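You operate a simulated robot arm through the tools that you are given. There is no shell and no other tool. Be economical: measure what you need, move in short steps, check, and stop when the job is done.

Carry out the task below with a simulated robot arm. There is one attempt and no reset: what you move stays moved.

JOB
Grease the bare end of the short rail, then run the bench stop to 30 cm.
Fine: use the wooden pad and the grease tin, pad back after; free the rail lever and leave it free. Set down upright: wooden pad. A coat counts when it lies all over at full strength: go over it till it gets no stronger.

It is judged by the outcome, as a careful person would: the job done as asked, and still so three seconds after it is handed in. It fails if anything else is knocked over, pushed out of place, dropped, spilled or broken.

ROBOT AND FRAMES
A 6-joint arm with a two-finger parallel gripper, fixed in place. Base frame: the origin is at the foot of the arm, x ahead of it, y to its left, z up; the work surface is at about z = 840. Lengths are in mm, angles in degrees, forces in N, time in s.
With the tool pointing down near the work surface it reaches from about 240 to 640 mm from the base axis. Its first joint turns from -66.0 to 66.0 degrees. Payload 2.7 kg.
The TCP is the grasp point between the finger pads, 23 mm short of the fingertips. In the tool frame z runs along the fingers and y along their closing line. The gripper opens to 94 mm. The fingers are 38 mm wide and 10 mm thick; the gripper's body (54 by 96 mm) begins 39 mm behind the TCP.
Orientation is told as [roll, pitch, yaw] about the base's x, y, z axes, in that order, counted from this pose: with the fingers straight down and closing along the base's y, the tool's x points along the base's -x, its y along +y and its z along -z.

CONTROLS
- The arm moves only by the tool drive_tool. Its argument "targets" is a list of rows, each an object (a shift or turn left out is 0, a gripper value left out holds the last) with "offset": the shift along the tool's x, y, z in m, a list of three; "rot": the turn, a rotation vector about the tool's x, y, z in degrees, a list of three; "gripper": the opening in per cent of the stroke, from 0 (shut) to 100 (fully open). In form: [{"offset": [dx, dy, dz], "rot": [ax, ay, az], "gripper": gripper}, ...]. A call has 1 to 12 rows; each row is the pose to reach, as a shift and turn from the pose commanded when the call began, along the tool's axes at that moment. Rows are played at 5 a second. More than 50 mm and 8.6 degrees between two rows, or a gripper value outside its range, and nothing of the call is played. A pose out of reach is approached as far as the arm can. The call stops where the force on the tool passes 40 N (or 10 N more than at its start, if that is more) or the arm is blocked; 0.2 s more then pass. Each finger travels about 45 mm/s and halts on what it meets, pressing with about 39 N; the grip force reading is that of the motor and also rises with nothing between the fingers. The clock runs only during rows and for 0.2 s after the last one: add rows that repeat a pose to give the fingers time. It gives the time, the measured TCP pose, the force on the tool (base axes), the opening and the grip force at its end, in the units of the frame above (readings bear some noise), with the torque about the TCP (base axes, N m) and any sound that the robot's microphone picked up.
- Cameras (640 x 400 px; columns grow to the right, rows downward): "scene" is fixed at [76.7, -414, 1423.5]; the picture's right is [0.79, -0.61, 0.00], its down [-0.25, -0.32, -0.91] and it looks along [0.55, 0.73, -0.41] (base axes); focal length 329 px, centre (320, 200). "wrist" rides on the gripper at [86, 16, -74] in the tool frame; the picture's right is [-0.18, 0.98, 0.00], its down [-0.58, -0.11, -0.81] and it looks along [-0.79, -0.15, 0.59] (tool axes); focal length 243 px, centre (320, 200). There is no depth. A picture from a camera that has moved, and an enlarged one, comes with that camera's place and axes in the base frame and with its lens. The place of the scene camera against the robot may be out by one fixed shift of up to 18 mm in any direction.
- get_image(camera): a new picture of that camera. The clock stands still meanwhile.
- enlarge(camera, box): a new picture of the part [left, top, right, bottom] of that camera's present view, enlarged. The clock stands still meanwhile.
- job_done(): hands the job in; it is judged then, once.

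Go step by step. Nothing tells you positions but the pictures and the camera data: compare them with the known pose of the tool, close in by small moves and look again before you grip or let go. The budget is 120 turns and 64 pictures, counting those below and the enlarged ones. Unless the task says otherwise, let go and move clear before handing in, and close with one line.

The tools are called after "Emit:" as name(argument=value, ...) on one line, values as JSON. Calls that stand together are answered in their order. drive_tool: Moves the arm, as the interface text tells. Its arguments: {"type":"object","properties":{"targets":{"type":"array","items":{"type":"object","properties":{"offset":{"type":"array","items":{"type":"number"}},"rot":{"type":"array","items":{"type":"number"}},"gripper":{"type":"number"}}}}},"required":["targets"]} The other tools are called the same way: get_image (camera) takes a picture; enlarge (camera, box) takes an enlarged picture of a part of a camera's view; job_done () hands the job in.

At the start:

```text
clock: 0.0
ee_pos: [412.2, 1.6, 1176.1]
ee_rot: [-0.1, 0.1, 0.0]
wrist_force: [-0.2, 0.1, -0.3]
moment: [-0.02, 0.0, -0.01]
width: 94.1
gripper_force: 0.1
```

scene: 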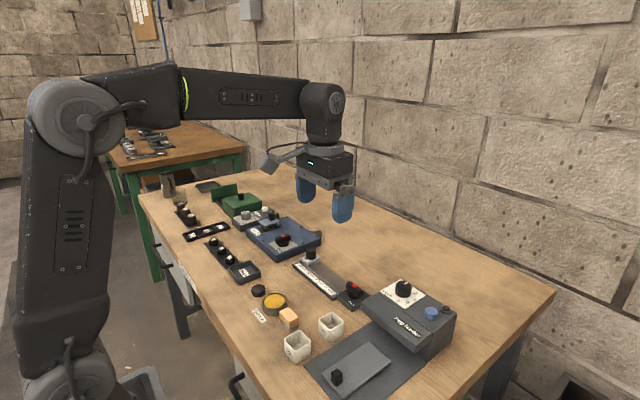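
wrist: 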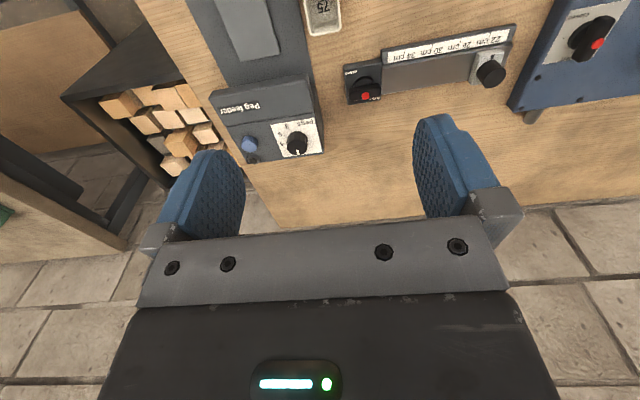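

I see a bench with several fixtures; I'll take enlarged views of the middle and the left of the bench first.

Emit:
enlarge(camera="scene", box=[240, 240, 400, 340])

Emit:
enlarge(camera="scene", box=[160, 170, 320, 270])

Emit:
enlarge(camera="scene", box=[240, 270, 464, 400])

```text
4.00 times, centred on (320, 290) of scene
camera zoom: at [76.7, -414.0, 1423.5], right [0.79, -0.61, 0.0], down [-0.25, -0.32, -0.91], along [0.55, 0.73, -0.41], focal length 1318 px, centre (320, -160)
```

zoom: 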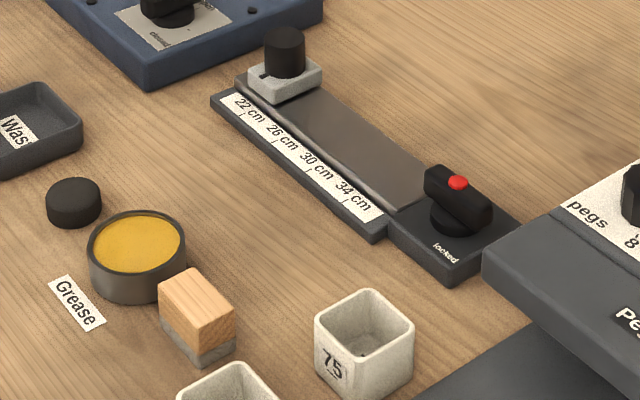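

```text
4.00 times, centred on (240, 220) of scene
camera zoom: at [76.7, -414.0, 1423.5], right [0.79, -0.61, 0.0], down [-0.25, -0.32, -0.91], along [0.55, 0.73, -0.41], focal length 1318 px, centre (640, 120)
```

zoom: 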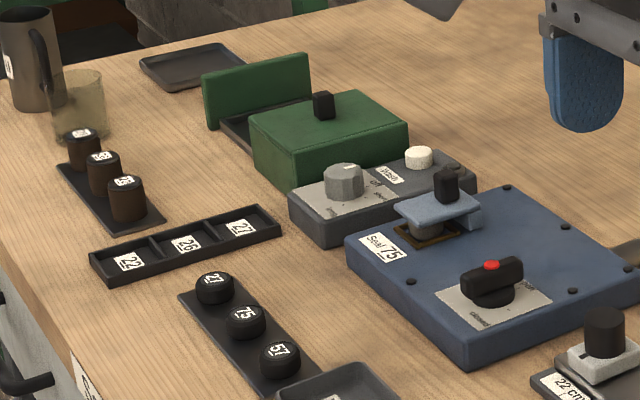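

```text
2.86 times, centred on (352, 335) of scene
camera zoom: at [76.7, -414.0, 1423.5], right [0.79, -0.61, 0.0], down [-0.25, -0.32, -0.91], along [0.55, 0.73, -0.41], focal length 941 px, centre (229, -186)
```

zoom: 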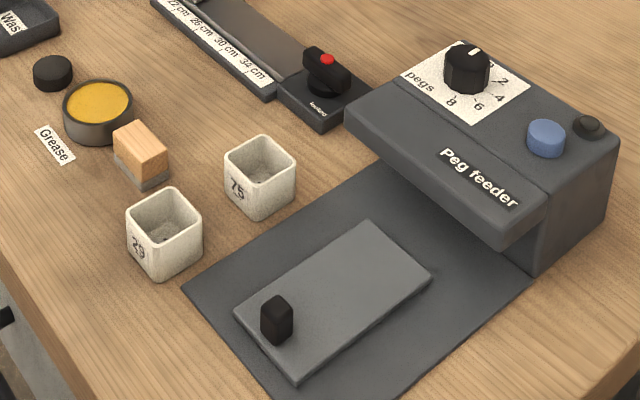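

The tin is near (376,174), the pad near (369,94), the stop knob near (546,255) and the lever near (547,66). I'll move the arm so the wrist camera sees the rail close up.

Emit:
drive_tool(targets=[{"offset": [0.008, 0.031, 0.033]}, {"offset": [0.016, 0.061, 0.066]}, {"offset": [0.024, 0.092, 0.1]}, {"offset": [0.032, 0.122, 0.133]}, {"offset": [0.04, 0.153, 0.166]}, {"offset": [0.048, 0.184, 0.2]}, {"offset": [0.048, 0.184, 0.2]}])

Emit:
get_image(camera="wrist")

Emit:
get_image(camera="scene")

```text
clock: 1.6
ee_pos: [364.6, 186.7, 979.7]
ee_rot: [0.0, 0.0, -0.1]
wrist_force: [0.1, 0.2, 0.5]
moment: [0.04, 0.03, -0.03]
width: 94.0
gripper_force: 0.0
```

```text
58 pictures are left
camera wrist: at [276.7, 202.6, 1056.8], right [0.18, 0.98, 0.0], down [0.58, -0.11, 0.81], along [0.79, -0.15, -0.59], focal length 243 px, centre (320, 200)
```

wrist: 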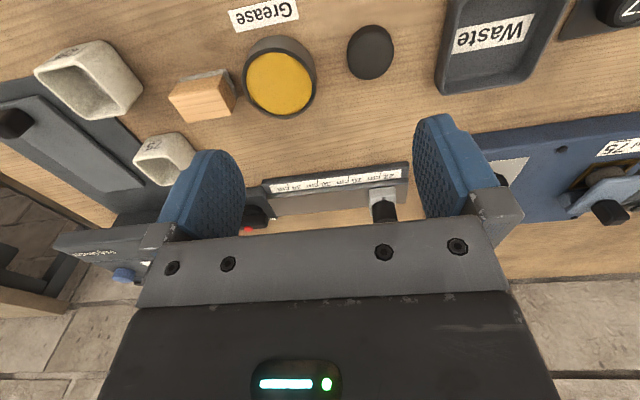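

```text
57 pictures are left
```

scene: 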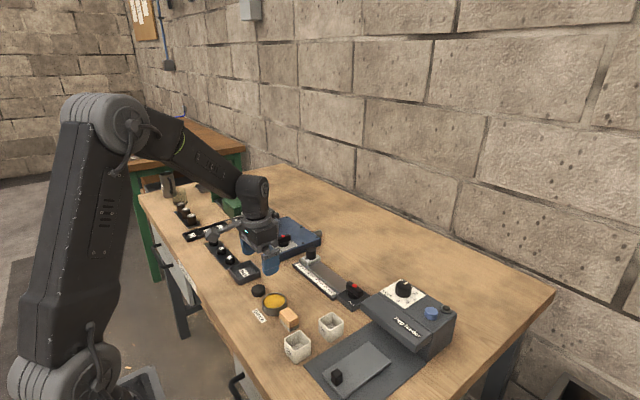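

The tin reads (373,151) and the pad (371,85) from the wrist. I'll move forward over the rail for a view from above.

Emit:
drive_tool(targets=[{"offset": [-0.045, -0.01, 0]}, {"offset": [-0.09, -0.02, 0]}, {"offset": [-0.14, -0.03, 0]}, {"offset": [-0.14, -0.03, 0]}])

Emit:
get_image(camera="wrist")

Emit:
enlarge(camera="wrist", box=[160, 0, 480, 200])

```text
refused: row 3 steps farther than a row can; nothing moved
```

```text
56 pictures are left
camera wrist: at [276.7, 202.6, 1056.8], right [0.18, 0.98, 0.0], down [0.58, -0.11, 0.81], along [0.79, -0.15, -0.59], focal length 243 px, centre (320, 200)
```

wrist: 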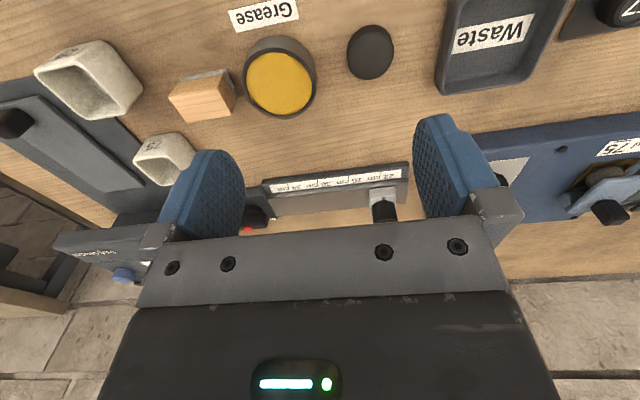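

```text
2.00 times, centred on (320, 100) of wrist
camera zoom: at [276.7, 202.6, 1056.8], right [0.18, 0.98, 0.0], down [0.58, -0.11, 0.81], along [0.79, -0.15, -0.59], focal length 485 px, centre (320, 400)
```

zoom: 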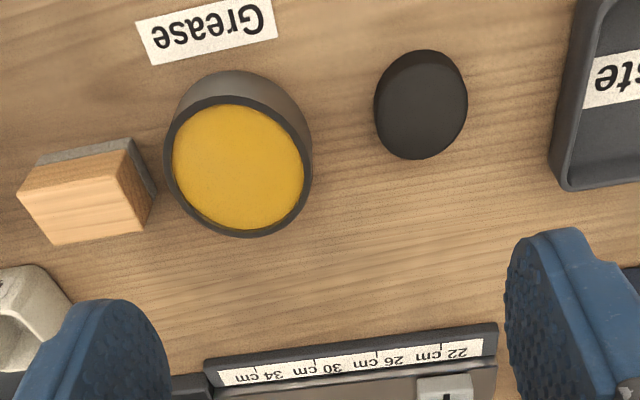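

The last row stepped 51 mm, so nothing moved. I'll use smaller steps and look again.

Emit:
drive_tool(targets=[{"offset": [-0.035, -0.008, 0]}, {"offset": [-0.07, -0.015, 0]}, {"offset": [-0.105, -0.022, 0]}, {"offset": [-0.14, -0.03, 0]}, {"offset": [-0.14, -0.03, 0]}])

```text
clock: 2.8
ee_pos: [504.3, 158.1, 978.4]
ee_rot: [0.0, 0.0, 0.1]
wrist_force: [0.2, -0.4, -0.6]
moment: [0.01, 0.01, 0.01]
width: 93.8
gripper_force: 0.1
```

The move went through; now I'll look at the rail.

Emit:
get_image(camera="wrist")

Emit:
enlarge(camera="wrist", box=[160, 0, 480, 200])

```text
54 pictures are left
camera wrist: at [416.3, 173.9, 1054.3], right [0.18, 0.98, 0.0], down [0.58, -0.11, 0.81], along [0.79, -0.15, -0.59], focal length 243 px, centre (320, 200)
```

wrist: 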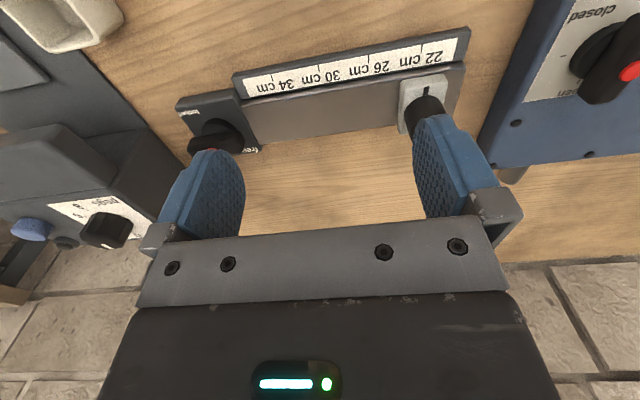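

```text
2.00 times, centred on (320, 100) of wrist
camera zoom: at [416.3, 173.9, 1054.3], right [0.18, 0.98, 0.0], down [0.58, -0.11, 0.81], along [0.79, -0.15, -0.59], focal length 485 px, centre (320, 400)
```

zoom: 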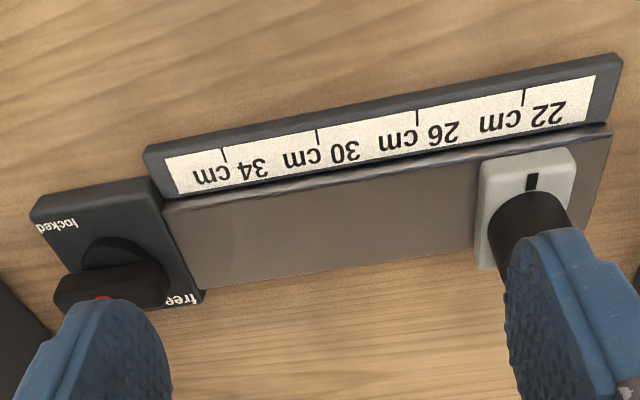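

The stop stands at 22 cm and the lever is at "locked". I'll zoom further on the rail to see which end is bare, and check the rest of the bench for another rail.

Emit:
enlarge(camera="wrist", box=[230, 50, 390, 150])

Emit:
enlarge(camera="scene", box=[285, 245, 381, 305])

```text
4.00 times, centred on (310, 100) of wrist
camera zoom: at [416.3, 173.9, 1054.3], right [0.18, 0.98, 0.0], down [0.58, -0.11, 0.81], along [0.79, -0.15, -0.59], focal length 970 px, centre (360, 600)
```

zoom: 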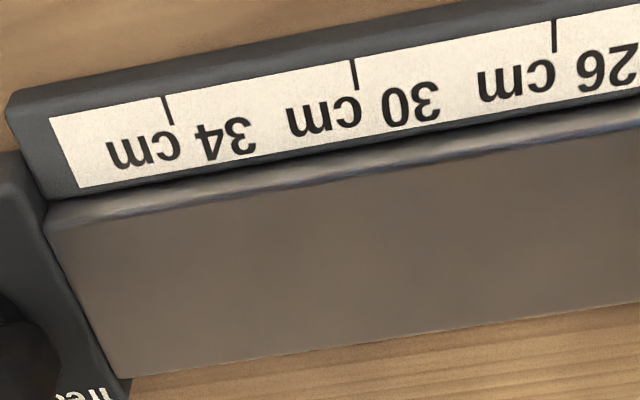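

```text
6.67 times, centred on (333, 275) of scene
camera zoom: at [76.7, -414.0, 1423.5], right [0.79, -0.61, 0.0], down [-0.25, -0.32, -0.91], along [0.55, 0.73, -0.41], focal length 2196 px, centre (233, -300)
```

zoom: 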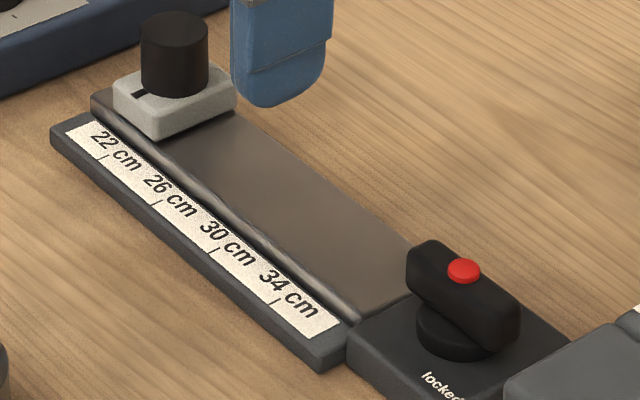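

The stop sits at 22 cm on the rail at about x 525–581, y 80–270, and the free side ends at the lever. I'll go above the pad, turning the tool so the fingers close along x across the pad's narrow side.

Emit:
drive_tool(targets=[{"offset": [0.012, -0.0065, 0.002], "rot": [0, 0, 8.2]}, {"offset": [0.024, -0.013, 0.004], "rot": [0, 0, 16.4]}, {"offset": [0.036, -0.0195, 0.006], "rot": [0, 0, 24.6]}, {"offset": [0.048, -0.026, 0.008], "rot": [0, 0, 32.8]}, {"offset": [0.06, -0.0325, 0.01], "rot": [0, 0, 41]}, {"offset": [0.072, -0.039, 0.012], "rot": [0, 0, 49.2]}, {"offset": [0.084, -0.0455, 0.014], "rot": [0, 0, 57.4]}, {"offset": [0.096, -0.052, 0.016], "rot": [0, 0, 65.6]}, {"offset": [0.108, -0.0585, 0.018], "rot": [0, 0, 73.8]}, {"offset": [0.12, -0.065, 0.018], "rot": [0, 0, 82]}, {"offset": [0.133, -0.071, 0.018], "rot": [0, 0, 90]}, {"offset": [0.133, -0.071, 0.018], "rot": [0, 0, 90]}])

Emit:
get_image(camera="wrist")

```text
clock: 5.4
ee_pos: [371.1, 85.4, 959.6]
ee_rot: [-0.1, 0.0, -90.1]
wrist_force: [-1.2, -0.5, 0.1]
moment: [0.0, -0.01, -0.01]
width: 94.3
gripper_force: 0.0
```

```text
50 pictures are left
camera wrist: at [387.0, 172.5, 1035.9], right [0.98, -0.19, 0.0], down [-0.11, -0.58, 0.81], along [-0.15, -0.79, -0.59], focal length 243 px, centre (320, 200)
```

wrist: 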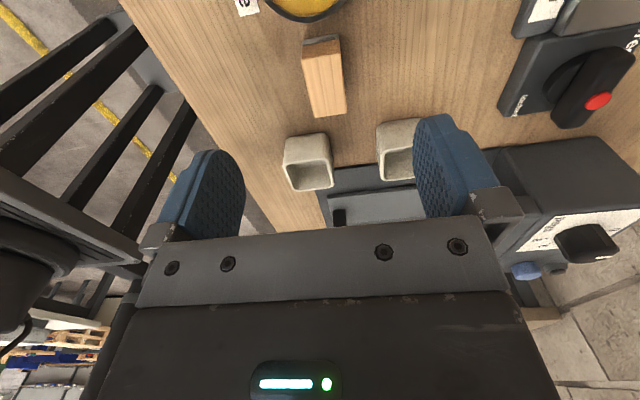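

The turn to yaw -90 worked. I'll enlarge the pad and tin.

Emit:
enlarge(camera="wrist", box=[220, 0, 412, 120])

```text
3.33 times, centred on (316, 60) of wrist
camera zoom: at [387.0, 172.5, 1035.9], right [0.98, -0.19, 0.0], down [-0.11, -0.58, 0.81], along [-0.15, -0.79, -0.59], focal length 809 px, centre (333, 667)
```

zoom: 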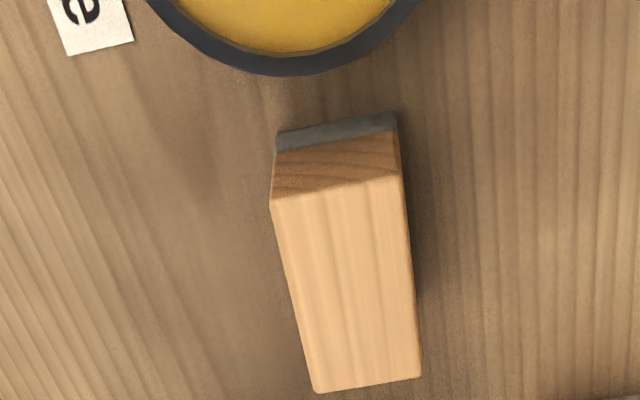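

The pad spans x 361–387, y 62–104 and its top is at about z 873. The tin centre is near (371,152). I'll descend with the fingers straddling the pad.

Emit:
drive_tool(targets=[{"offset": [-0.0026, 0.0034, 0.0]}, {"offset": [-0.0026, 0.0034, 0.03]}, {"offset": [-0.0026, 0.0034, 0.06]}, {"offset": [-0.0026, 0.0034, 0.0816]}, {"offset": [-0.0026, 0.0034, 0.0816]}])

Emit:
get_image(camera="wrist")

Emit:
enlarge(camera="scene", box=[208, 240, 368, 340])

```text
clock: 6.6
ee_pos: [373.1, 83.1, 878.7]
ee_rot: [0.0, -0.1, -90.1]
wrist_force: [0.5, -0.2, -0.4]
moment: [-0.02, -0.01, 0.01]
width: 94.1
gripper_force: 0.2
```

```text
48 pictures are left
camera wrist: at [388.7, 170.9, 954.6], right [0.98, -0.18, 0.0], down [-0.11, -0.58, 0.81], along [-0.15, -0.79, -0.59], focal length 243 px, centre (320, 200)
```

wrist: 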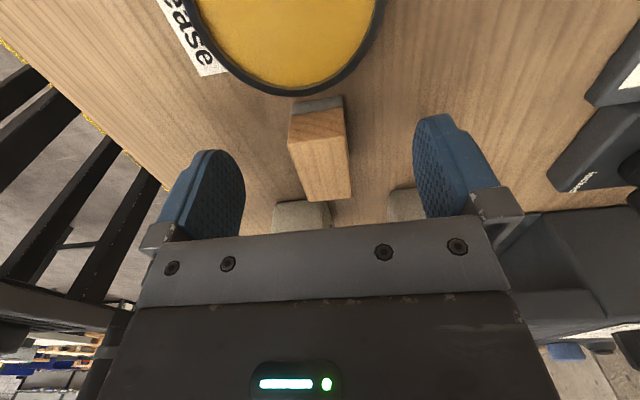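

```text
4.00 times, centred on (288, 290) of scene
camera zoom: at [76.7, -414.0, 1423.5], right [0.79, -0.61, 0.0], down [-0.25, -0.32, -0.91], along [0.55, 0.73, -0.41], focal length 1318 px, centre (448, -160)
```

zoom: 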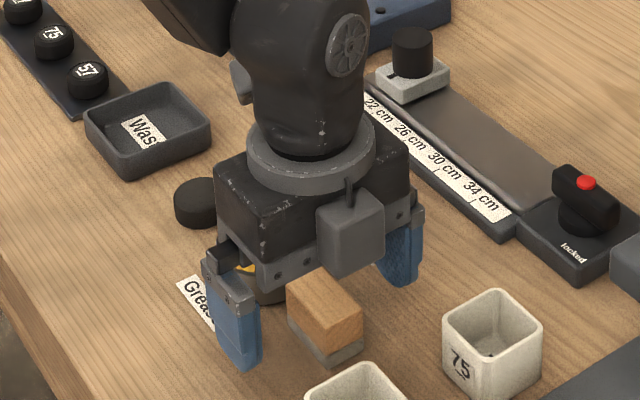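

The pad is centred between the fingers. I'll close on it.

Emit:
drive_tool(targets=[{"gripper": 60}, {"gripper": 40}, {"gripper": 25}, {"gripper": 15}, {"gripper": 15}, {"gripper": 10}, {"gripper": 10}])

```text
clock: 8.2
ee_pos: [372.7, 83.9, 879.5]
ee_rot: [0.0, 0.1, -90.1]
wrist_force: [0.8, 0.1, 1.3]
moment: [-0.01, -0.02, -0.01]
width: 24.9
gripper_force: 38.8
```

The pad is held, with its bottom about 39 mm below the TCP. I'll lift it and move over the tin.

Emit:
drive_tool(targets=[{"offset": [0, 0, -0.02]}, {"offset": [0, 0, -0.05]}, {"offset": [0.035, -0.001, -0.05]}, {"offset": [0.068, -0.0015, -0.05]}, {"offset": [0.068, -0.0015, -0.05]}])

Emit:
get_image(camera="wrist")

Emit:
enlarge(camera="scene", box=[208, 240, 368, 340])

```text
clock: 9.4
ee_pos: [370.9, 150.7, 926.0]
ee_rot: [0.0, 0.0, -90.0]
wrist_force: [-0.7, -0.2, -0.5]
moment: [0.03, -0.01, 0.0]
width: 9.5
gripper_force: 0.0
```

```text
46 pictures are left
camera wrist: at [385.8, 237.9, 1002.0], right [0.98, -0.18, 0.0], down [-0.11, -0.58, 0.81], along [-0.15, -0.79, -0.59], focal length 243 px, centre (320, 200)
```

wrist: 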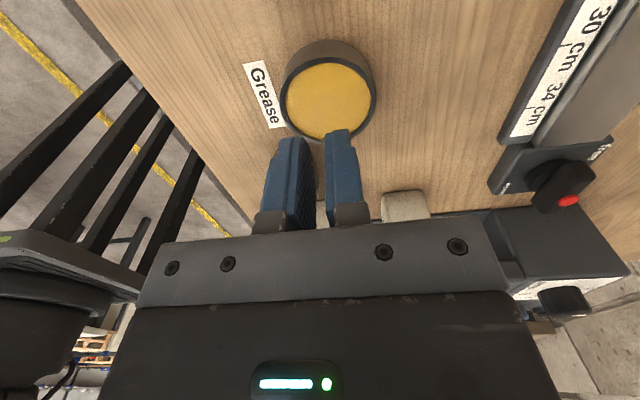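

```text
4.00 times, centred on (288, 290) of scene
camera zoom: at [76.7, -414.0, 1423.5], right [0.79, -0.61, 0.0], down [-0.25, -0.32, -0.91], along [0.55, 0.73, -0.41], focal length 1318 px, centre (448, -160)
```

zoom: 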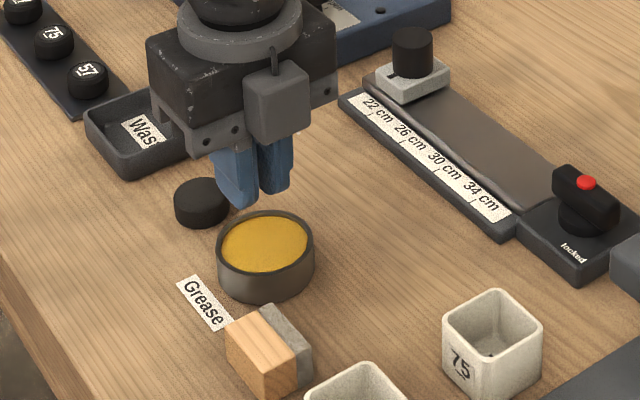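

The pad slipped out of the grip and now lies on its side just in front of the tin, felt facing +x. I'll rise, open and turn back to yaw 0 to look at it from behind.

Emit:
drive_tool(targets=[{"offset": [0, 0, -0.02], "rot": [0, 0, -8.2], "gripper": 100}, {"offset": [-0.01, -0.005, -0.03], "rot": [0, 0, -16.4]}, {"offset": [-0.015, -0.01, -0.04], "rot": [0, 0, -24.6]}, {"offset": [-0.02, -0.015, -0.04], "rot": [0, 0, -32.8]}, {"offset": [-0.025, -0.02, -0.04], "rot": [0, 0, -41]}, {"offset": [-0.03, -0.025, -0.04], "rot": [0, 0, -49.2]}, {"offset": [-0.035, -0.03, -0.04], "rot": [0, 0, -57.4]}, {"offset": [-0.04, -0.035, -0.04], "rot": [0, 0, -65.6]}, {"offset": [-0.045, -0.04, -0.04], "rot": [0, 0, -73.8]}, {"offset": [-0.055, -0.045, -0.04], "rot": [0, 0, -82]}, {"offset": [-0.065, -0.05, -0.04], "rot": [0, 0, -90]}, {"offset": [-0.065, -0.05, -0.04], "rot": [0, 0, -90]}])

Emit:
get_image(camera="wrist")

Emit:
enlarge(camera="scene", box=[250, 280, 378, 360])

```text
clock: 12.0
ee_pos: [323.5, 84.9, 967.0]
ee_rot: [0.0, 0.0, 0.1]
wrist_force: [0.3, -0.5, -0.1]
moment: [0.01, -0.01, -0.04]
width: 94.0
gripper_force: 0.1
```

```text
44 pictures are left
camera wrist: at [235.7, 100.7, 1043.2], right [0.18, 0.98, 0.0], down [0.58, -0.11, 0.81], along [0.79, -0.15, -0.59], focal length 243 px, centre (320, 200)
```

wrist: 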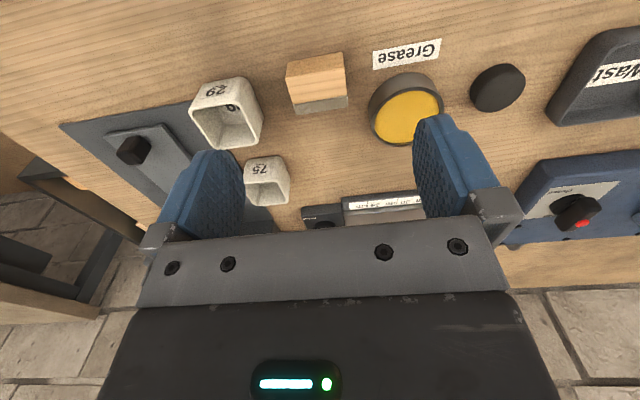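

```text
5.00 times, centred on (314, 320) of scene
camera zoom: at [76.7, -414.0, 1423.5], right [0.79, -0.61, 0.0], down [-0.25, -0.32, -0.91], along [0.55, 0.73, -0.41], focal length 1647 px, centre (350, -400)
```

zoom: 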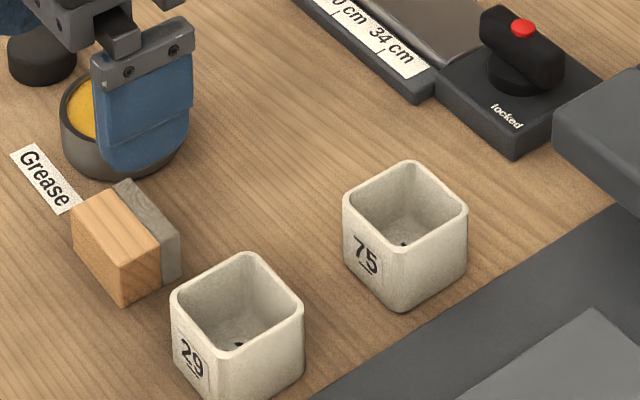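

I'll enlarge the pad in the wrist view to measure it.

Emit:
enlarge(camera="wrist", box=[220, 20, 412, 140])

```text
3.33 times, centred on (316, 80) of wrist
camera zoom: at [235.7, 100.7, 1043.2], right [0.18, 0.98, 0.0], down [0.58, -0.11, 0.81], along [0.79, -0.15, -0.59], focal length 809 px, centre (333, 600)
```

zoom: 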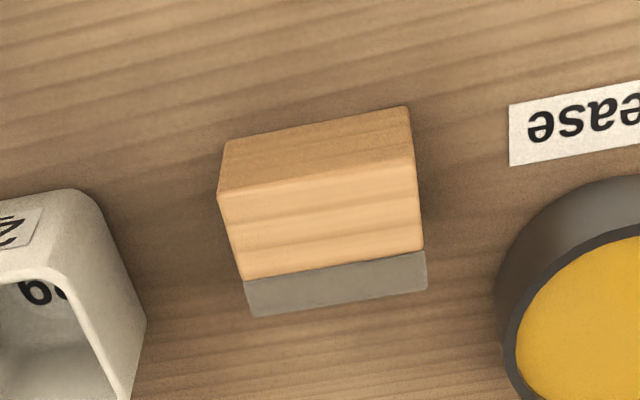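

The pad lies at x 320–352, y 59–102, z 840–865 with its felt on the +x side. I'll close part-way first to clear box 29 and the tin, then go down over its ends.

Emit:
drive_tool(targets=[{"offset": [-0.006, -0.0044, 0], "gripper": 58}, {"offset": [-0.006, -0.0044, 0.03], "gripper": 58}, {"offset": [-0.006, -0.0044, 0.06], "gripper": 58}, {"offset": [-0.006, -0.0044, 0.07], "gripper": 58}])

Emit:
get_image(camera="wrist")

```text
clock: 13.0
ee_pos: [330.9, 81.9, 896.6]
ee_rot: [0.1, 0.0, -0.1]
wrist_force: [0.1, 0.1, 0.3]
moment: [0.02, -0.03, 0.0]
width: 54.7
gripper_force: 0.1
```

```text
41 pictures are left
camera wrist: at [242.1, 98.2, 972.7], right [0.18, 0.98, 0.0], down [0.58, -0.11, 0.81], along [0.79, -0.15, -0.59], focal length 243 px, centre (320, 200)
```

wrist: 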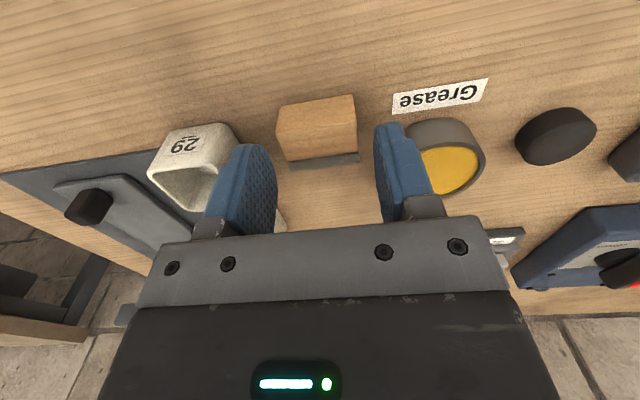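

The fingers straddle the pad with room to box 29 and the tin. I'll go down the remaining 30 mm and close.

Emit:
drive_tool(targets=[{"offset": [0.0, -0.001, 0.012]}, {"offset": [0.0, -0.001, 0.022]}, {"offset": [0.0, -0.001, 0.029]}, {"offset": [0.0, -0.001, 0.029]}, {"offset": [0.0, -0.001, 0.029], "gripper": 45}, {"offset": [0.0, -0.001, 0.029], "gripper": 38}, {"offset": [0.0, -0.001, 0.029], "gripper": 30}, {"offset": [0.0, -0.001, 0.029], "gripper": 30}])

```text
clock: 14.8
ee_pos: [329.6, 80.0, 868.7]
ee_rot: [0.0, 0.0, 0.0]
wrist_force: [0.1, 0.3, 0.0]
moment: [-0.03, -0.03, -0.01]
width: 43.3
gripper_force: 38.4
```

Gripped at 43 mm. I'll lift slowly and check it stays.

Emit:
drive_tool(targets=[{"offset": [0, 0, -0.003]}, {"offset": [0, 0, -0.008]}, {"offset": [0, 0, -0.016]}, {"offset": [0, 0, -0.028]}, {"offset": [0, 0, -0.042]}, {"offset": [0, 0, -0.056]}, {"offset": [-0.01, 0, -0.07]}, {"offset": [-0.025, 0, -0.08]}, {"offset": [-0.04, 0, -0.09]}, {"offset": [-0.06, 0, -0.1]}, {"offset": [-0.06, 0, -0.1]}])

Emit:
get_image(camera="wrist")

```text
clock: 17.2
ee_pos: [388.1, 81.2, 968.8]
ee_rot: [0.0, 0.1, 0.1]
wrist_force: [-0.5, 0.1, -0.7]
moment: [-0.01, 0.0, 0.01]
width: 43.4
gripper_force: 38.5
```

```text
40 pictures are left
camera wrist: at [300.3, 97.0, 1044.8], right [0.18, 0.98, 0.0], down [0.58, -0.11, 0.81], along [0.79, -0.15, -0.59], focal length 243 px, centre (320, 200)
```

wrist: 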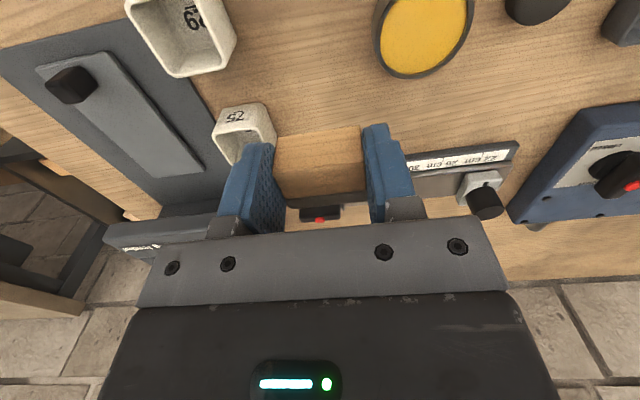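

The pad is held firmly. I'll tilt the tool back in the air so the felt turns downward, and see how far the arm goes.

Emit:
drive_tool(targets=[{"offset": [0, 0, 0], "rot": [0, 8, 0]}, {"rot": [0, 16, 0]}, {"rot": [0, 24, 0]}, {"rot": [0, 32, 0]}, {"rot": [0, 40, 0]}, {"rot": [0, 48, 0]}, {"rot": [0, 56, 0]}, {"rot": [0, 64, 0]}, {"rot": [0, 64, 0]}])

Emit:
get_image(camera="scene")

```text
clock: 19.2
ee_pos: [378.8, 78.8, 962.3]
ee_rot: [0.2, 63.8, 0.0]
wrist_force: [-0.7, -0.4, -0.5]
moment: [-0.01, 0.0, 0.0]
width: 43.8
gripper_force: 38.5
out of reach, approached as far as the arm can: row 8, 9
```

```text
39 pictures are left
```

scene: 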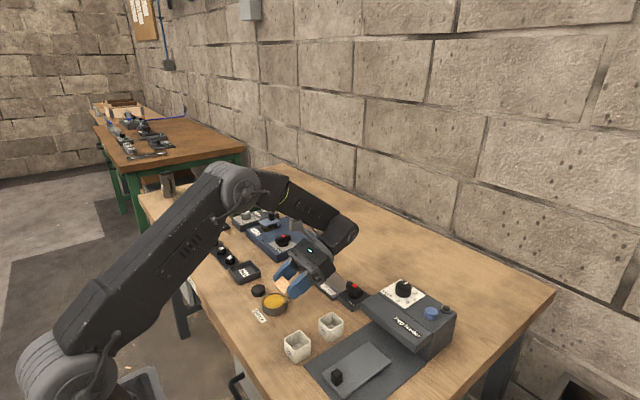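

The arm tilts to 64°. I'll lower it in that pose until the pad's felt edge is just above the bench at its original place.

Emit:
drive_tool(targets=[{"offset": [-0.019, 0, 0.0093]}, {"offset": [-0.038, 0, 0.0186]}, {"offset": [-0.057, 0, 0.028]}, {"offset": [-0.0764, 0, 0.0373]}, {"offset": [-0.0764, 0, 0.0373]}])

Emit:
enlarge(camera="scene", box=[230, 240, 390, 340])

```text
clock: 20.4
ee_pos: [381.9, 79.5, 876.4]
ee_rot: [0.0, 63.9, 0.0]
wrist_force: [0.2, -0.8, 0.5]
moment: [0.03, 0.02, 0.0]
width: 43.5
gripper_force: 39.2
```

```text
4.00 times, centred on (310, 290) of scene
camera zoom: at [76.7, -414.0, 1423.5], right [0.79, -0.61, 0.0], down [-0.25, -0.32, -0.91], along [0.55, 0.73, -0.41], focal length 1318 px, centre (360, -160)
```

zoom: 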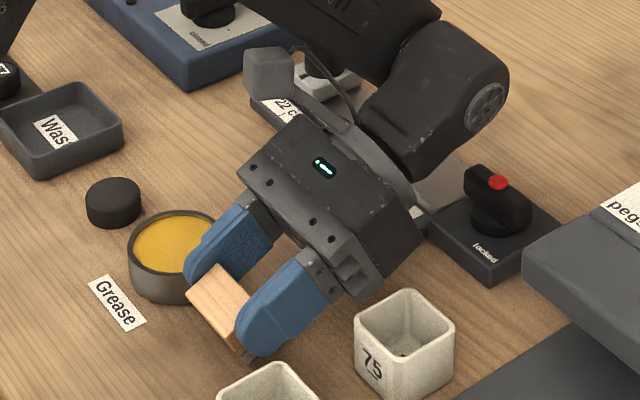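

The felt edge is a few millimetres above the bench. I'll tilt 6° more and lower gently into contact.

Emit:
drive_tool(targets=[{"rot": [0, 6, 0]}, {"offset": [-0.0027, 0, 0.0013], "rot": [0, 6, 0]}, {"offset": [-0.0054, 0, 0.0026], "rot": [0, 6, 0]}, {"offset": [-0.0081, 0, 0.0039], "rot": [0, 6, 0]}, {"offset": [-0.0099, 0, 0.0048], "rot": [0, 6, 0]}])

```text
clock: 21.6
ee_pos: [380.2, 78.9, 869.9]
ee_rot: [0.2, 70.1, 0.2]
wrist_force: [4.2, 4.5, 38.5]
moment: [0.08, 0.6, -0.05]
width: 43.7
gripper_force: 38.9
```

It's pressing on the bench at 38 N. I'll ease off a few millimetres and look.

Emit:
drive_tool(targets=[{"offset": [0.002, 0, -0.0007]}, {"offset": [0.0038, 0, -0.0014]}, {"offset": [0.0038, 0, -0.0014]}])

Emit:
enlarge(camera="scene", box=[262, 280, 342, 330])

```text
clock: 22.4
ee_pos: [379.6, 78.8, 870.8]
ee_rot: [-0.2, 70.1, -0.3]
wrist_force: [4.3, -2.4, 12.2]
moment: [-0.02, 0.13, 0.03]
width: 43.3
gripper_force: 39.1
```

```text
8.00 times, centred on (302, 305) of scene
camera zoom: at [76.7, -414.1, 1423.5], right [0.79, -0.61, 0.0], down [-0.25, -0.32, -0.91], along [0.55, 0.73, -0.41], focal length 2636 px, centre (464, -640)
```

zoom: 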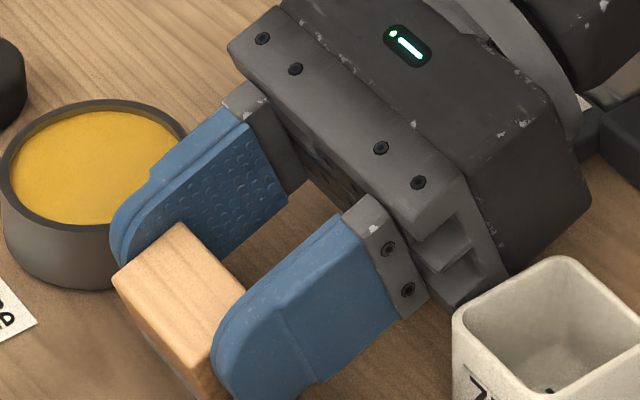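

The pad is on its edge, leaning 20° from upright, and the gripper is near box 75 but clear of it. I'll release so the pad tips upright.

Emit:
drive_tool(targets=[{"gripper": 47}, {"gripper": 50}, {"gripper": 54}, {"gripper": 56}, {"gripper": 56}])

Emit:
enlarge(camera="scene", box=[254, 275, 350, 335])

```text
clock: 23.6
ee_pos: [380.9, 78.5, 871.9]
ee_rot: [0.0, 70.0, -0.1]
wrist_force: [0.2, 0.8, 0.4]
moment: [-0.03, 0.01, 0.0]
width: 52.6
gripper_force: 0.1
```

```text
6.67 times, centred on (302, 305) of scene
camera zoom: at [76.7, -414.0, 1423.5], right [0.79, -0.61, 0.0], down [-0.25, -0.32, -0.91], along [0.55, 0.73, -0.41], focal length 2196 px, centre (440, -500)
```

zoom: 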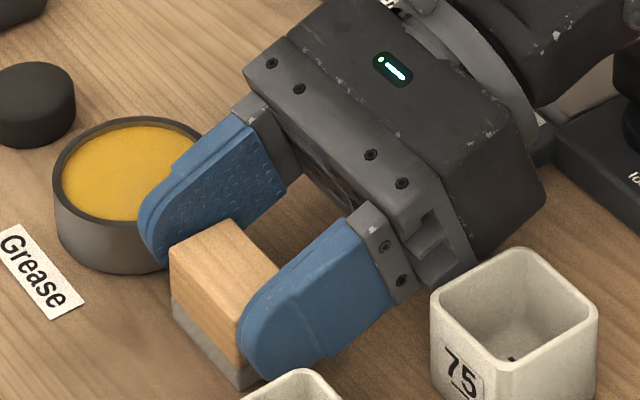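

The pad is upright again. I'll rise straight up and untilt.

Emit:
drive_tool(targets=[{"offset": [0.019, 0, -0.007]}, {"offset": [0.042, 0, -0.0153]}, {"offset": [0.0752, 0, -0.0274]}, {"offset": [0.0752, 0, -0.0274], "rot": [0, -8.5, 0]}, {"offset": [0.0752, 0, -0.0274], "rot": [0, -17, 0]}, {"offset": [0.0752, 0, -0.0274], "rot": [0, -25.5, 0]}, {"offset": [0.0752, 0, -0.0274], "rot": [0, -34, 0]}, {"offset": [0.0752, 0, -0.0274], "rot": [0, -42.5, 0]}, {"offset": [0.0752, 0, -0.0274], "rot": [0, -51, 0]}, {"offset": [0.0752, 0, -0.0274], "rot": [0, -59.5, 0]}, {"offset": [0.0752, 0, -0.0274], "rot": [0, -68, 0]}, {"offset": [0.0752, 0, -0.0274], "rot": [0, -70, 0]}])

```text
clock: 26.2
ee_pos: [380.9, 79.0, 951.1]
ee_rot: [-0.1, -0.1, 0.1]
wrist_force: [-0.1, 0.3, 0.0]
moment: [-0.02, 0.03, 0.01]
width: 52.7
gripper_force: 0.0
out of reach, approached as far as the arm can: row 2, 3
```

The tool is vertical again. I'll turn to yaw -90 above the pad and measure it.

Emit:
drive_tool(targets=[{"rot": [0, 0, 8.2]}, {"rot": [0, 0, 16.4]}, {"rot": [0, 0, 24.6]}, {"rot": [0, 0, 32.8]}, {"rot": [0, 0, 41]}, {"rot": [0, 0, 49.2]}, {"rot": [0, 0, 57.4]}, {"rot": [0, 0, 65.6]}, {"rot": [0, 0, 73.8]}, {"rot": [0, 0, 82]}, {"rot": [0, 0, 90]}, {"rot": [0, 0, 90]}])

Emit:
enlarge(camera="wrist", box=[220, 20, 412, 140])

```text
clock: 28.8
ee_pos: [380.2, 78.7, 951.1]
ee_rot: [0.0, 0.0, -90.1]
wrist_force: [0.3, 0.3, -0.7]
moment: [-0.01, -0.04, 0.0]
width: 52.4
gripper_force: 0.0
```

```text
3.33 times, centred on (316, 80) of wrist
camera zoom: at [395.3, 165.6, 1028.0], right [0.98, -0.19, 0.0], down [-0.11, -0.58, 0.81], along [-0.15, -0.79, -0.59], focal length 809 px, centre (333, 600)
```

zoom: 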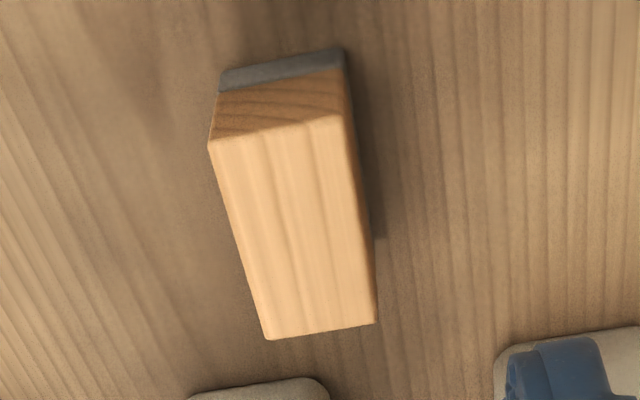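

The pad is at (372,79.5), nearly its first place. I'll go down deeper than before, close, lift 5 mm slowly and check.

Emit:
drive_tool(targets=[{"offset": [0.0008, -0.008, 0.01]}, {"offset": [0.0008, -0.008, 0.04]}, {"offset": [0.0008, -0.008, 0.065]}, {"offset": [0.0008, -0.008, 0.079]}, {"offset": [0.0008, -0.008, 0.079]}, {"offset": [0.0008, -0.008, 0.079], "gripper": 35}, {"offset": [0.0008, -0.008, 0.079], "gripper": 28}, {"offset": [0.0008, -0.008, 0.079], "gripper": 15}, {"offset": [0.0008, -0.008, 0.079], "gripper": 15}, {"offset": [0.0008, -0.008, 0.079], "gripper": 15}])

Emit:
drive_tool(targets=[{"offset": [0, 0, -0.001]}, {"offset": [0, 0, -0.003]}, {"offset": [0, 0, -0.006]}, {"offset": [0, 0, -0.01]}, {"offset": [0, 0, -0.01]}])

Emit:
enlarge(camera="scene", box=[254, 275, 350, 335])

```text
clock: 31.0
ee_pos: [373.1, 78.8, 872.6]
ee_rot: [0.0, 0.0, -90.0]
wrist_force: [0.4, 0.2, -0.3]
moment: [-0.02, -0.03, 0.02]
width: 25.1
gripper_force: 39.8
```

```text
clock: 32.2
ee_pos: [371.3, 79.6, 883.0]
ee_rot: [0.0, 0.0, -89.9]
wrist_force: [-0.2, 0.1, -0.9]
moment: [-0.01, -0.02, 0.01]
width: 25.3
gripper_force: 38.6
```

```text
6.67 times, centred on (302, 305) of scene
camera zoom: at [76.7, -414.0, 1423.5], right [0.79, -0.61, 0.0], down [-0.25, -0.32, -0.91], along [0.55, 0.73, -0.41], focal length 2196 px, centre (440, -500)
```

zoom: 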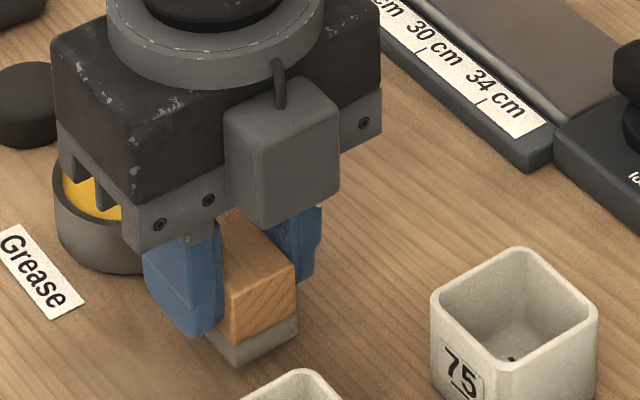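

It holds at 25 mm with 39 N; the felt is 32.5 mm below the TCP. I'll lift gently and move over the tin.

Emit:
drive_tool(targets=[{"offset": [0, 0, -0.01]}, {"offset": [0, 0, -0.022]}, {"offset": [0, 0, -0.034]}, {"offset": [0, 0, -0.044]}, {"offset": [0.01, 0, -0.048]}, {"offset": [0.025, 0, -0.048]}, {"offset": [0.04, 0, -0.048]}, {"offset": [0.055, 0, -0.048]}, {"offset": [0.067, -0.0005, -0.048]}, {"offset": [0.073, -0.0005, -0.048]}, {"offset": [0.073, -0.0005, -0.048]}])

Emit:
get_image(camera="wrist")

Emit:
enlarge(camera="scene", box=[222, 255, 318, 315])

```text
clock: 34.6
ee_pos: [371.7, 152.5, 931.4]
ee_rot: [-0.1, 0.0, -90.0]
wrist_force: [-0.1, 0.1, -1.2]
moment: [0.0, -0.03, 0.03]
width: 25.0
gripper_force: 38.7
```

```text
33 pictures are left
camera wrist: at [387.1, 239.4, 1007.1], right [0.98, -0.18, 0.0], down [-0.11, -0.58, 0.81], along [-0.15, -0.79, -0.59], focal length 243 px, centre (320, 200)
```

wrist: 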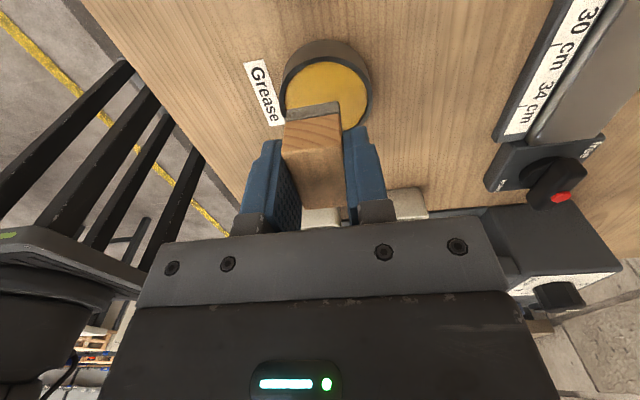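

```text
6.67 times, centred on (270, 285) of scene
camera zoom: at [76.7, -414.0, 1423.5], right [0.79, -0.61, 0.0], down [-0.25, -0.32, -0.91], along [0.55, 0.73, -0.41], focal length 2196 px, centre (653, -367)
```

zoom: 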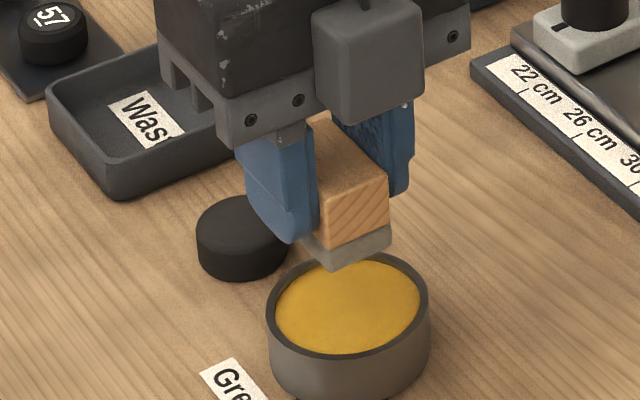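

The tin's centre reads about (372.5,153.5). I'll shift 1 mm and descend to just above the rim.

Emit:
drive_tool(targets=[{"offset": [0.001, 0.0005, 0.006]}, {"offset": [0.001, 0.0005, 0.014]}, {"offset": [0.001, 0.0005, 0.022]}, {"offset": [0.001, 0.0005, 0.03]}, {"offset": [0.001, 0.0005, 0.03]}])

Emit:
enlarge(camera="scene", box=[240, 270, 304, 310])

Emit:
enlarge(camera="wrist", box=[240, 40, 400, 140])

```text
clock: 35.8
ee_pos: [373.4, 153.8, 901.7]
ee_rot: [0.0, 0.0, -90.1]
wrist_force: [-0.4, 0.9, -0.1]
moment: [0.01, 0.01, 0.0]
width: 25.3
gripper_force: 38.5
```

```text
10.00 times, centred on (272, 290) of scene
camera zoom: at [76.7, -414.0, 1423.5], right [0.79, -0.61, 0.0], down [-0.25, -0.32, -0.91], along [0.55, 0.73, -0.41], focal length 3294 px, centre (800, -700)
```

zoom: 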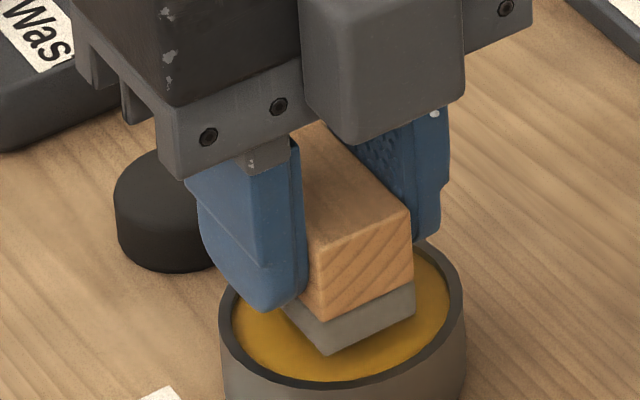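

```text
4.00 times, centred on (320, 90) of wrist
camera zoom: at [388.2, 240.3, 977.1], right [0.98, -0.18, 0.0], down [-0.11, -0.58, 0.81], along [-0.15, -0.79, -0.59], focal length 970 px, centre (320, 640)
```

zoom: 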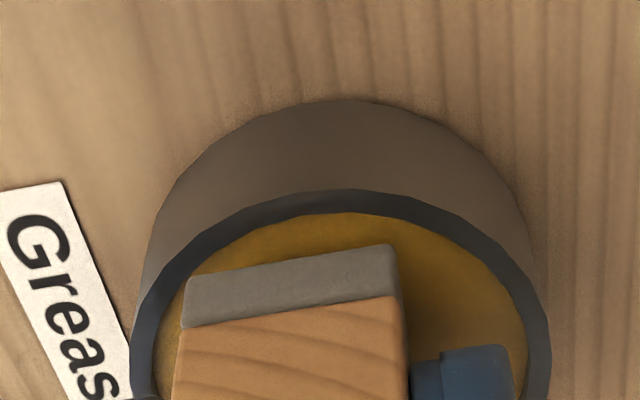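

The pad stands about 3 mm too far to -x over the tin. I'll shift it and lower in small steps into the grease.

Emit:
drive_tool(targets=[{"offset": [0, 0.003, 0]}, {"offset": [0, 0.003, 0.002]}, {"offset": [0, 0.003, 0.004]}, {"offset": [0, 0.003, 0.006]}, {"offset": [0, 0.003, 0.007]}])

Emit:
enlarge(camera="scene", box=[240, 270, 304, 310])

```text
clock: 37.0
ee_pos: [374.4, 153.8, 894.6]
ee_rot: [0.0, 0.0, -90.0]
wrist_force: [-1.9, -0.6, 9.5]
moment: [-0.07, 0.09, -0.02]
width: 25.4
gripper_force: 38.8
```

```text
10.00 times, centred on (272, 290) of scene
camera zoom: at [76.6, -414.1, 1423.5], right [0.79, -0.61, 0.0], down [-0.25, -0.32, -0.91], along [0.55, 0.73, -0.41], focal length 3294 px, centre (800, -700)
```

zoom: 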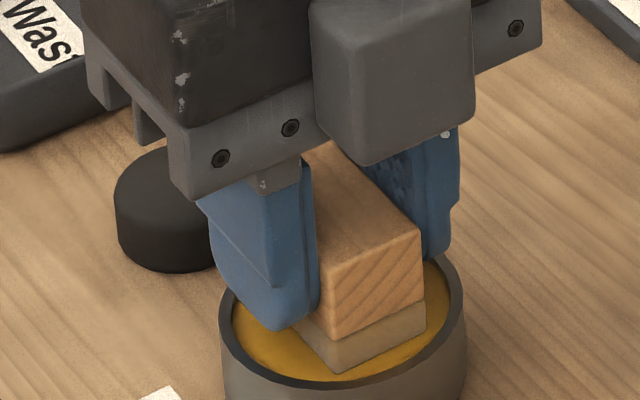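

The felt is in the grease at 9.5 N and has taken it up. I'll lift straight up gently and carry the pad over toward the rail.

Emit:
drive_tool(targets=[{"offset": [0, 0, 0]}, {"offset": [0, 0, -0.006]}, {"offset": [0, 0, -0.015]}, {"offset": [0, 0, -0.027]}, {"offset": [0, 0, -0.037]}, {"offset": [0, 0.015, -0.045]}, {"offset": [0, 0.035, -0.045]}, {"offset": [-0.003, 0.06, -0.045]}, {"offset": [-0.01, 0.085, -0.045]}, {"offset": [-0.017, 0.11, -0.045]}, {"offset": [-0.025, 0.13, -0.045]}, {"offset": [-0.025, 0.135, -0.045]}])

Emit:
drive_tool(targets=[{"offset": [0, 0.015, 0]}, {"offset": [-0.003, 0.03, 0]}, {"offset": [-0.006, 0.04, 0]}, {"offset": [-0.008, 0.043, 0]}, {"offset": [-0.008, 0.043, 0]}])

Emit:
get_image(camera="wrist")

Emit:
enlarge(camera="scene", box=[270, 230, 398, 310])

```text
clock: 39.6
ee_pos: [510.8, 126.5, 937.8]
ee_rot: [0.0, 0.0, -89.9]
wrist_force: [0.3, 0.6, -0.1]
moment: [-0.04, 0.02, 0.04]
width: 25.1
gripper_force: 39.0
```

```text
clock: 40.8
ee_pos: [555.4, 122.0, 937.8]
ee_rot: [-0.1, 0.0, -89.9]
wrist_force: [0.5, 0.4, -0.6]
moment: [0.01, -0.01, -0.01]
width: 25.1
gripper_force: 38.9
```

```text
28 pictures are left
camera wrist: at [570.0, 208.6, 1014.3], right [0.98, -0.18, 0.0], down [-0.11, -0.58, 0.81], along [-0.15, -0.79, -0.59], focal length 243 px, centre (320, 200)
```

wrist: 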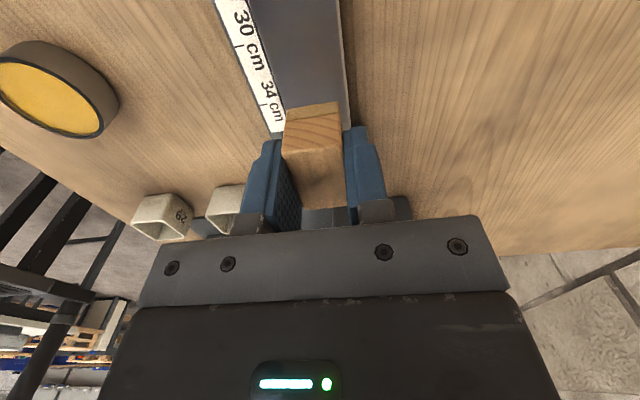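

```text
5.00 times, centred on (334, 270) of scene
camera zoom: at [76.7, -414.0, 1423.5], right [0.79, -0.61, 0.0], down [-0.25, -0.32, -0.91], along [0.55, 0.73, -0.41], focal length 1647 px, centre (250, -150)
```

zoom: 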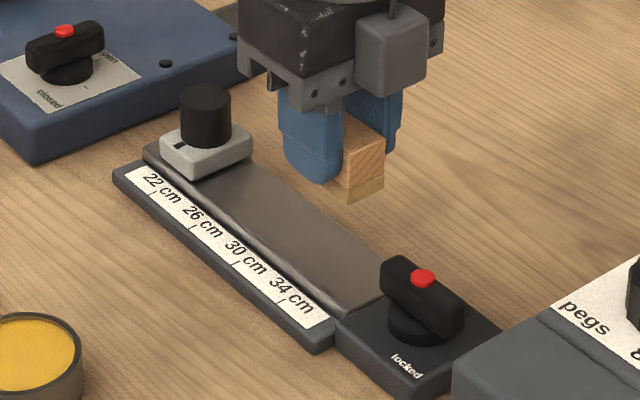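

The felt is loaded yellow. The rail top spans x about 527–572; I'll lower onto the lever end of the near lane in small steps until it touches.

Emit:
drive_tool(targets=[{"offset": [-0.005, -0.008, 0.01]}, {"offset": [-0.01, -0.016, 0.025]}, {"offset": [-0.01, -0.016, 0.036]}, {"offset": [-0.01, -0.016, 0.042]}, {"offset": [-0.01, -0.016, 0.045]}, {"offset": [-0.01, -0.016, 0.045]}])

Emit:
enlarge(camera="scene", box=[302, 245, 382, 295])

```text
clock: 42.2
ee_pos: [537.5, 112.2, 893.8]
ee_rot: [0.1, 0.0, -90.0]
wrist_force: [-0.5, -0.4, -0.7]
moment: [0.01, 0.02, -0.01]
width: 25.2
gripper_force: 38.8
```

```text
8.00 times, centred on (342, 270) of scene
camera zoom: at [76.7, -414.0, 1423.5], right [0.79, -0.61, 0.0], down [-0.25, -0.32, -0.91], along [0.55, 0.73, -0.41], focal length 2636 px, centre (144, -360)
```

zoom: 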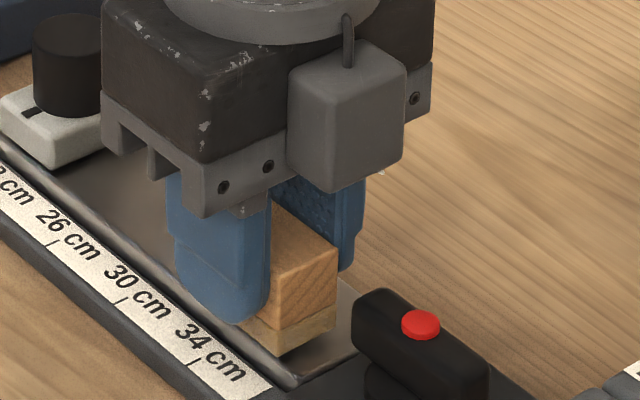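

The pad is just above the rail, and the lever bar's tip stops just short of it. I'll lower the last millimetres to contact.

Emit:
drive_tool(targets=[{"offset": [0, 0.001, 0.002]}, {"offset": [0, 0.001, 0.003]}, {"offset": [0, 0.001, 0.004]}, {"offset": [0, 0.001, 0.005]}, {"offset": [0, 0.001, 0.005]}])

```text
clock: 43.4
ee_pos: [538.9, 110.6, 891.3]
ee_rot: [0.2, 0.0, -90.0]
wrist_force: [-0.2, -0.1, 12.1]
moment: [0.01, 0.1, -0.01]
width: 25.1
gripper_force: 39.3
```

Contact at 12 N; the rail top is about z 859. I'll make a stroke along the near lane and look.

Emit:
drive_tool(targets=[{"offset": [-0.007, 0, 0]}, {"offset": [0.008, 0, 0]}, {"offset": [0.023, 0, 0]}, {"offset": [0.038, 0, 0]}, {"offset": [0.053, 0, 0]}, {"offset": [0.038, 0, 0]}, {"offset": [0.023, 0, 0]}, {"offset": [0.008, 0, 0]}, {"offset": [-0.007, 0, 0]}, {"offset": [0.008, 0, 0]}, {"offset": [0.023, 0, 0]}, {"offset": [0.038, 0, 0]}])

Emit:
enlarge(camera="scene", box=[302, 245, 382, 295])

```text
clock: 46.0
ee_pos: [538.8, 148.9, 891.5]
ee_rot: [0.3, -0.1, -90.1]
wrist_force: [2.0, -9.0, 25.6]
moment: [-0.3, 0.01, 0.07]
width: 25.2
gripper_force: 39.1
```

```text
8.00 times, centred on (342, 270) of scene
camera zoom: at [76.3, -414.4, 1423.4], right [0.79, -0.61, 0.0], down [-0.25, -0.32, -0.91], along [0.55, 0.73, -0.41], focal length 2636 px, centre (144, -360)
```

zoom: 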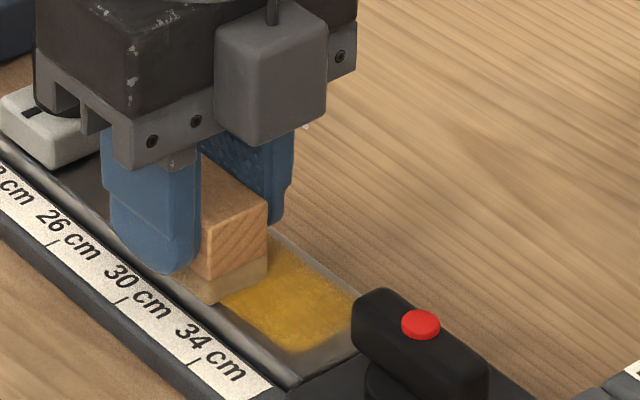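

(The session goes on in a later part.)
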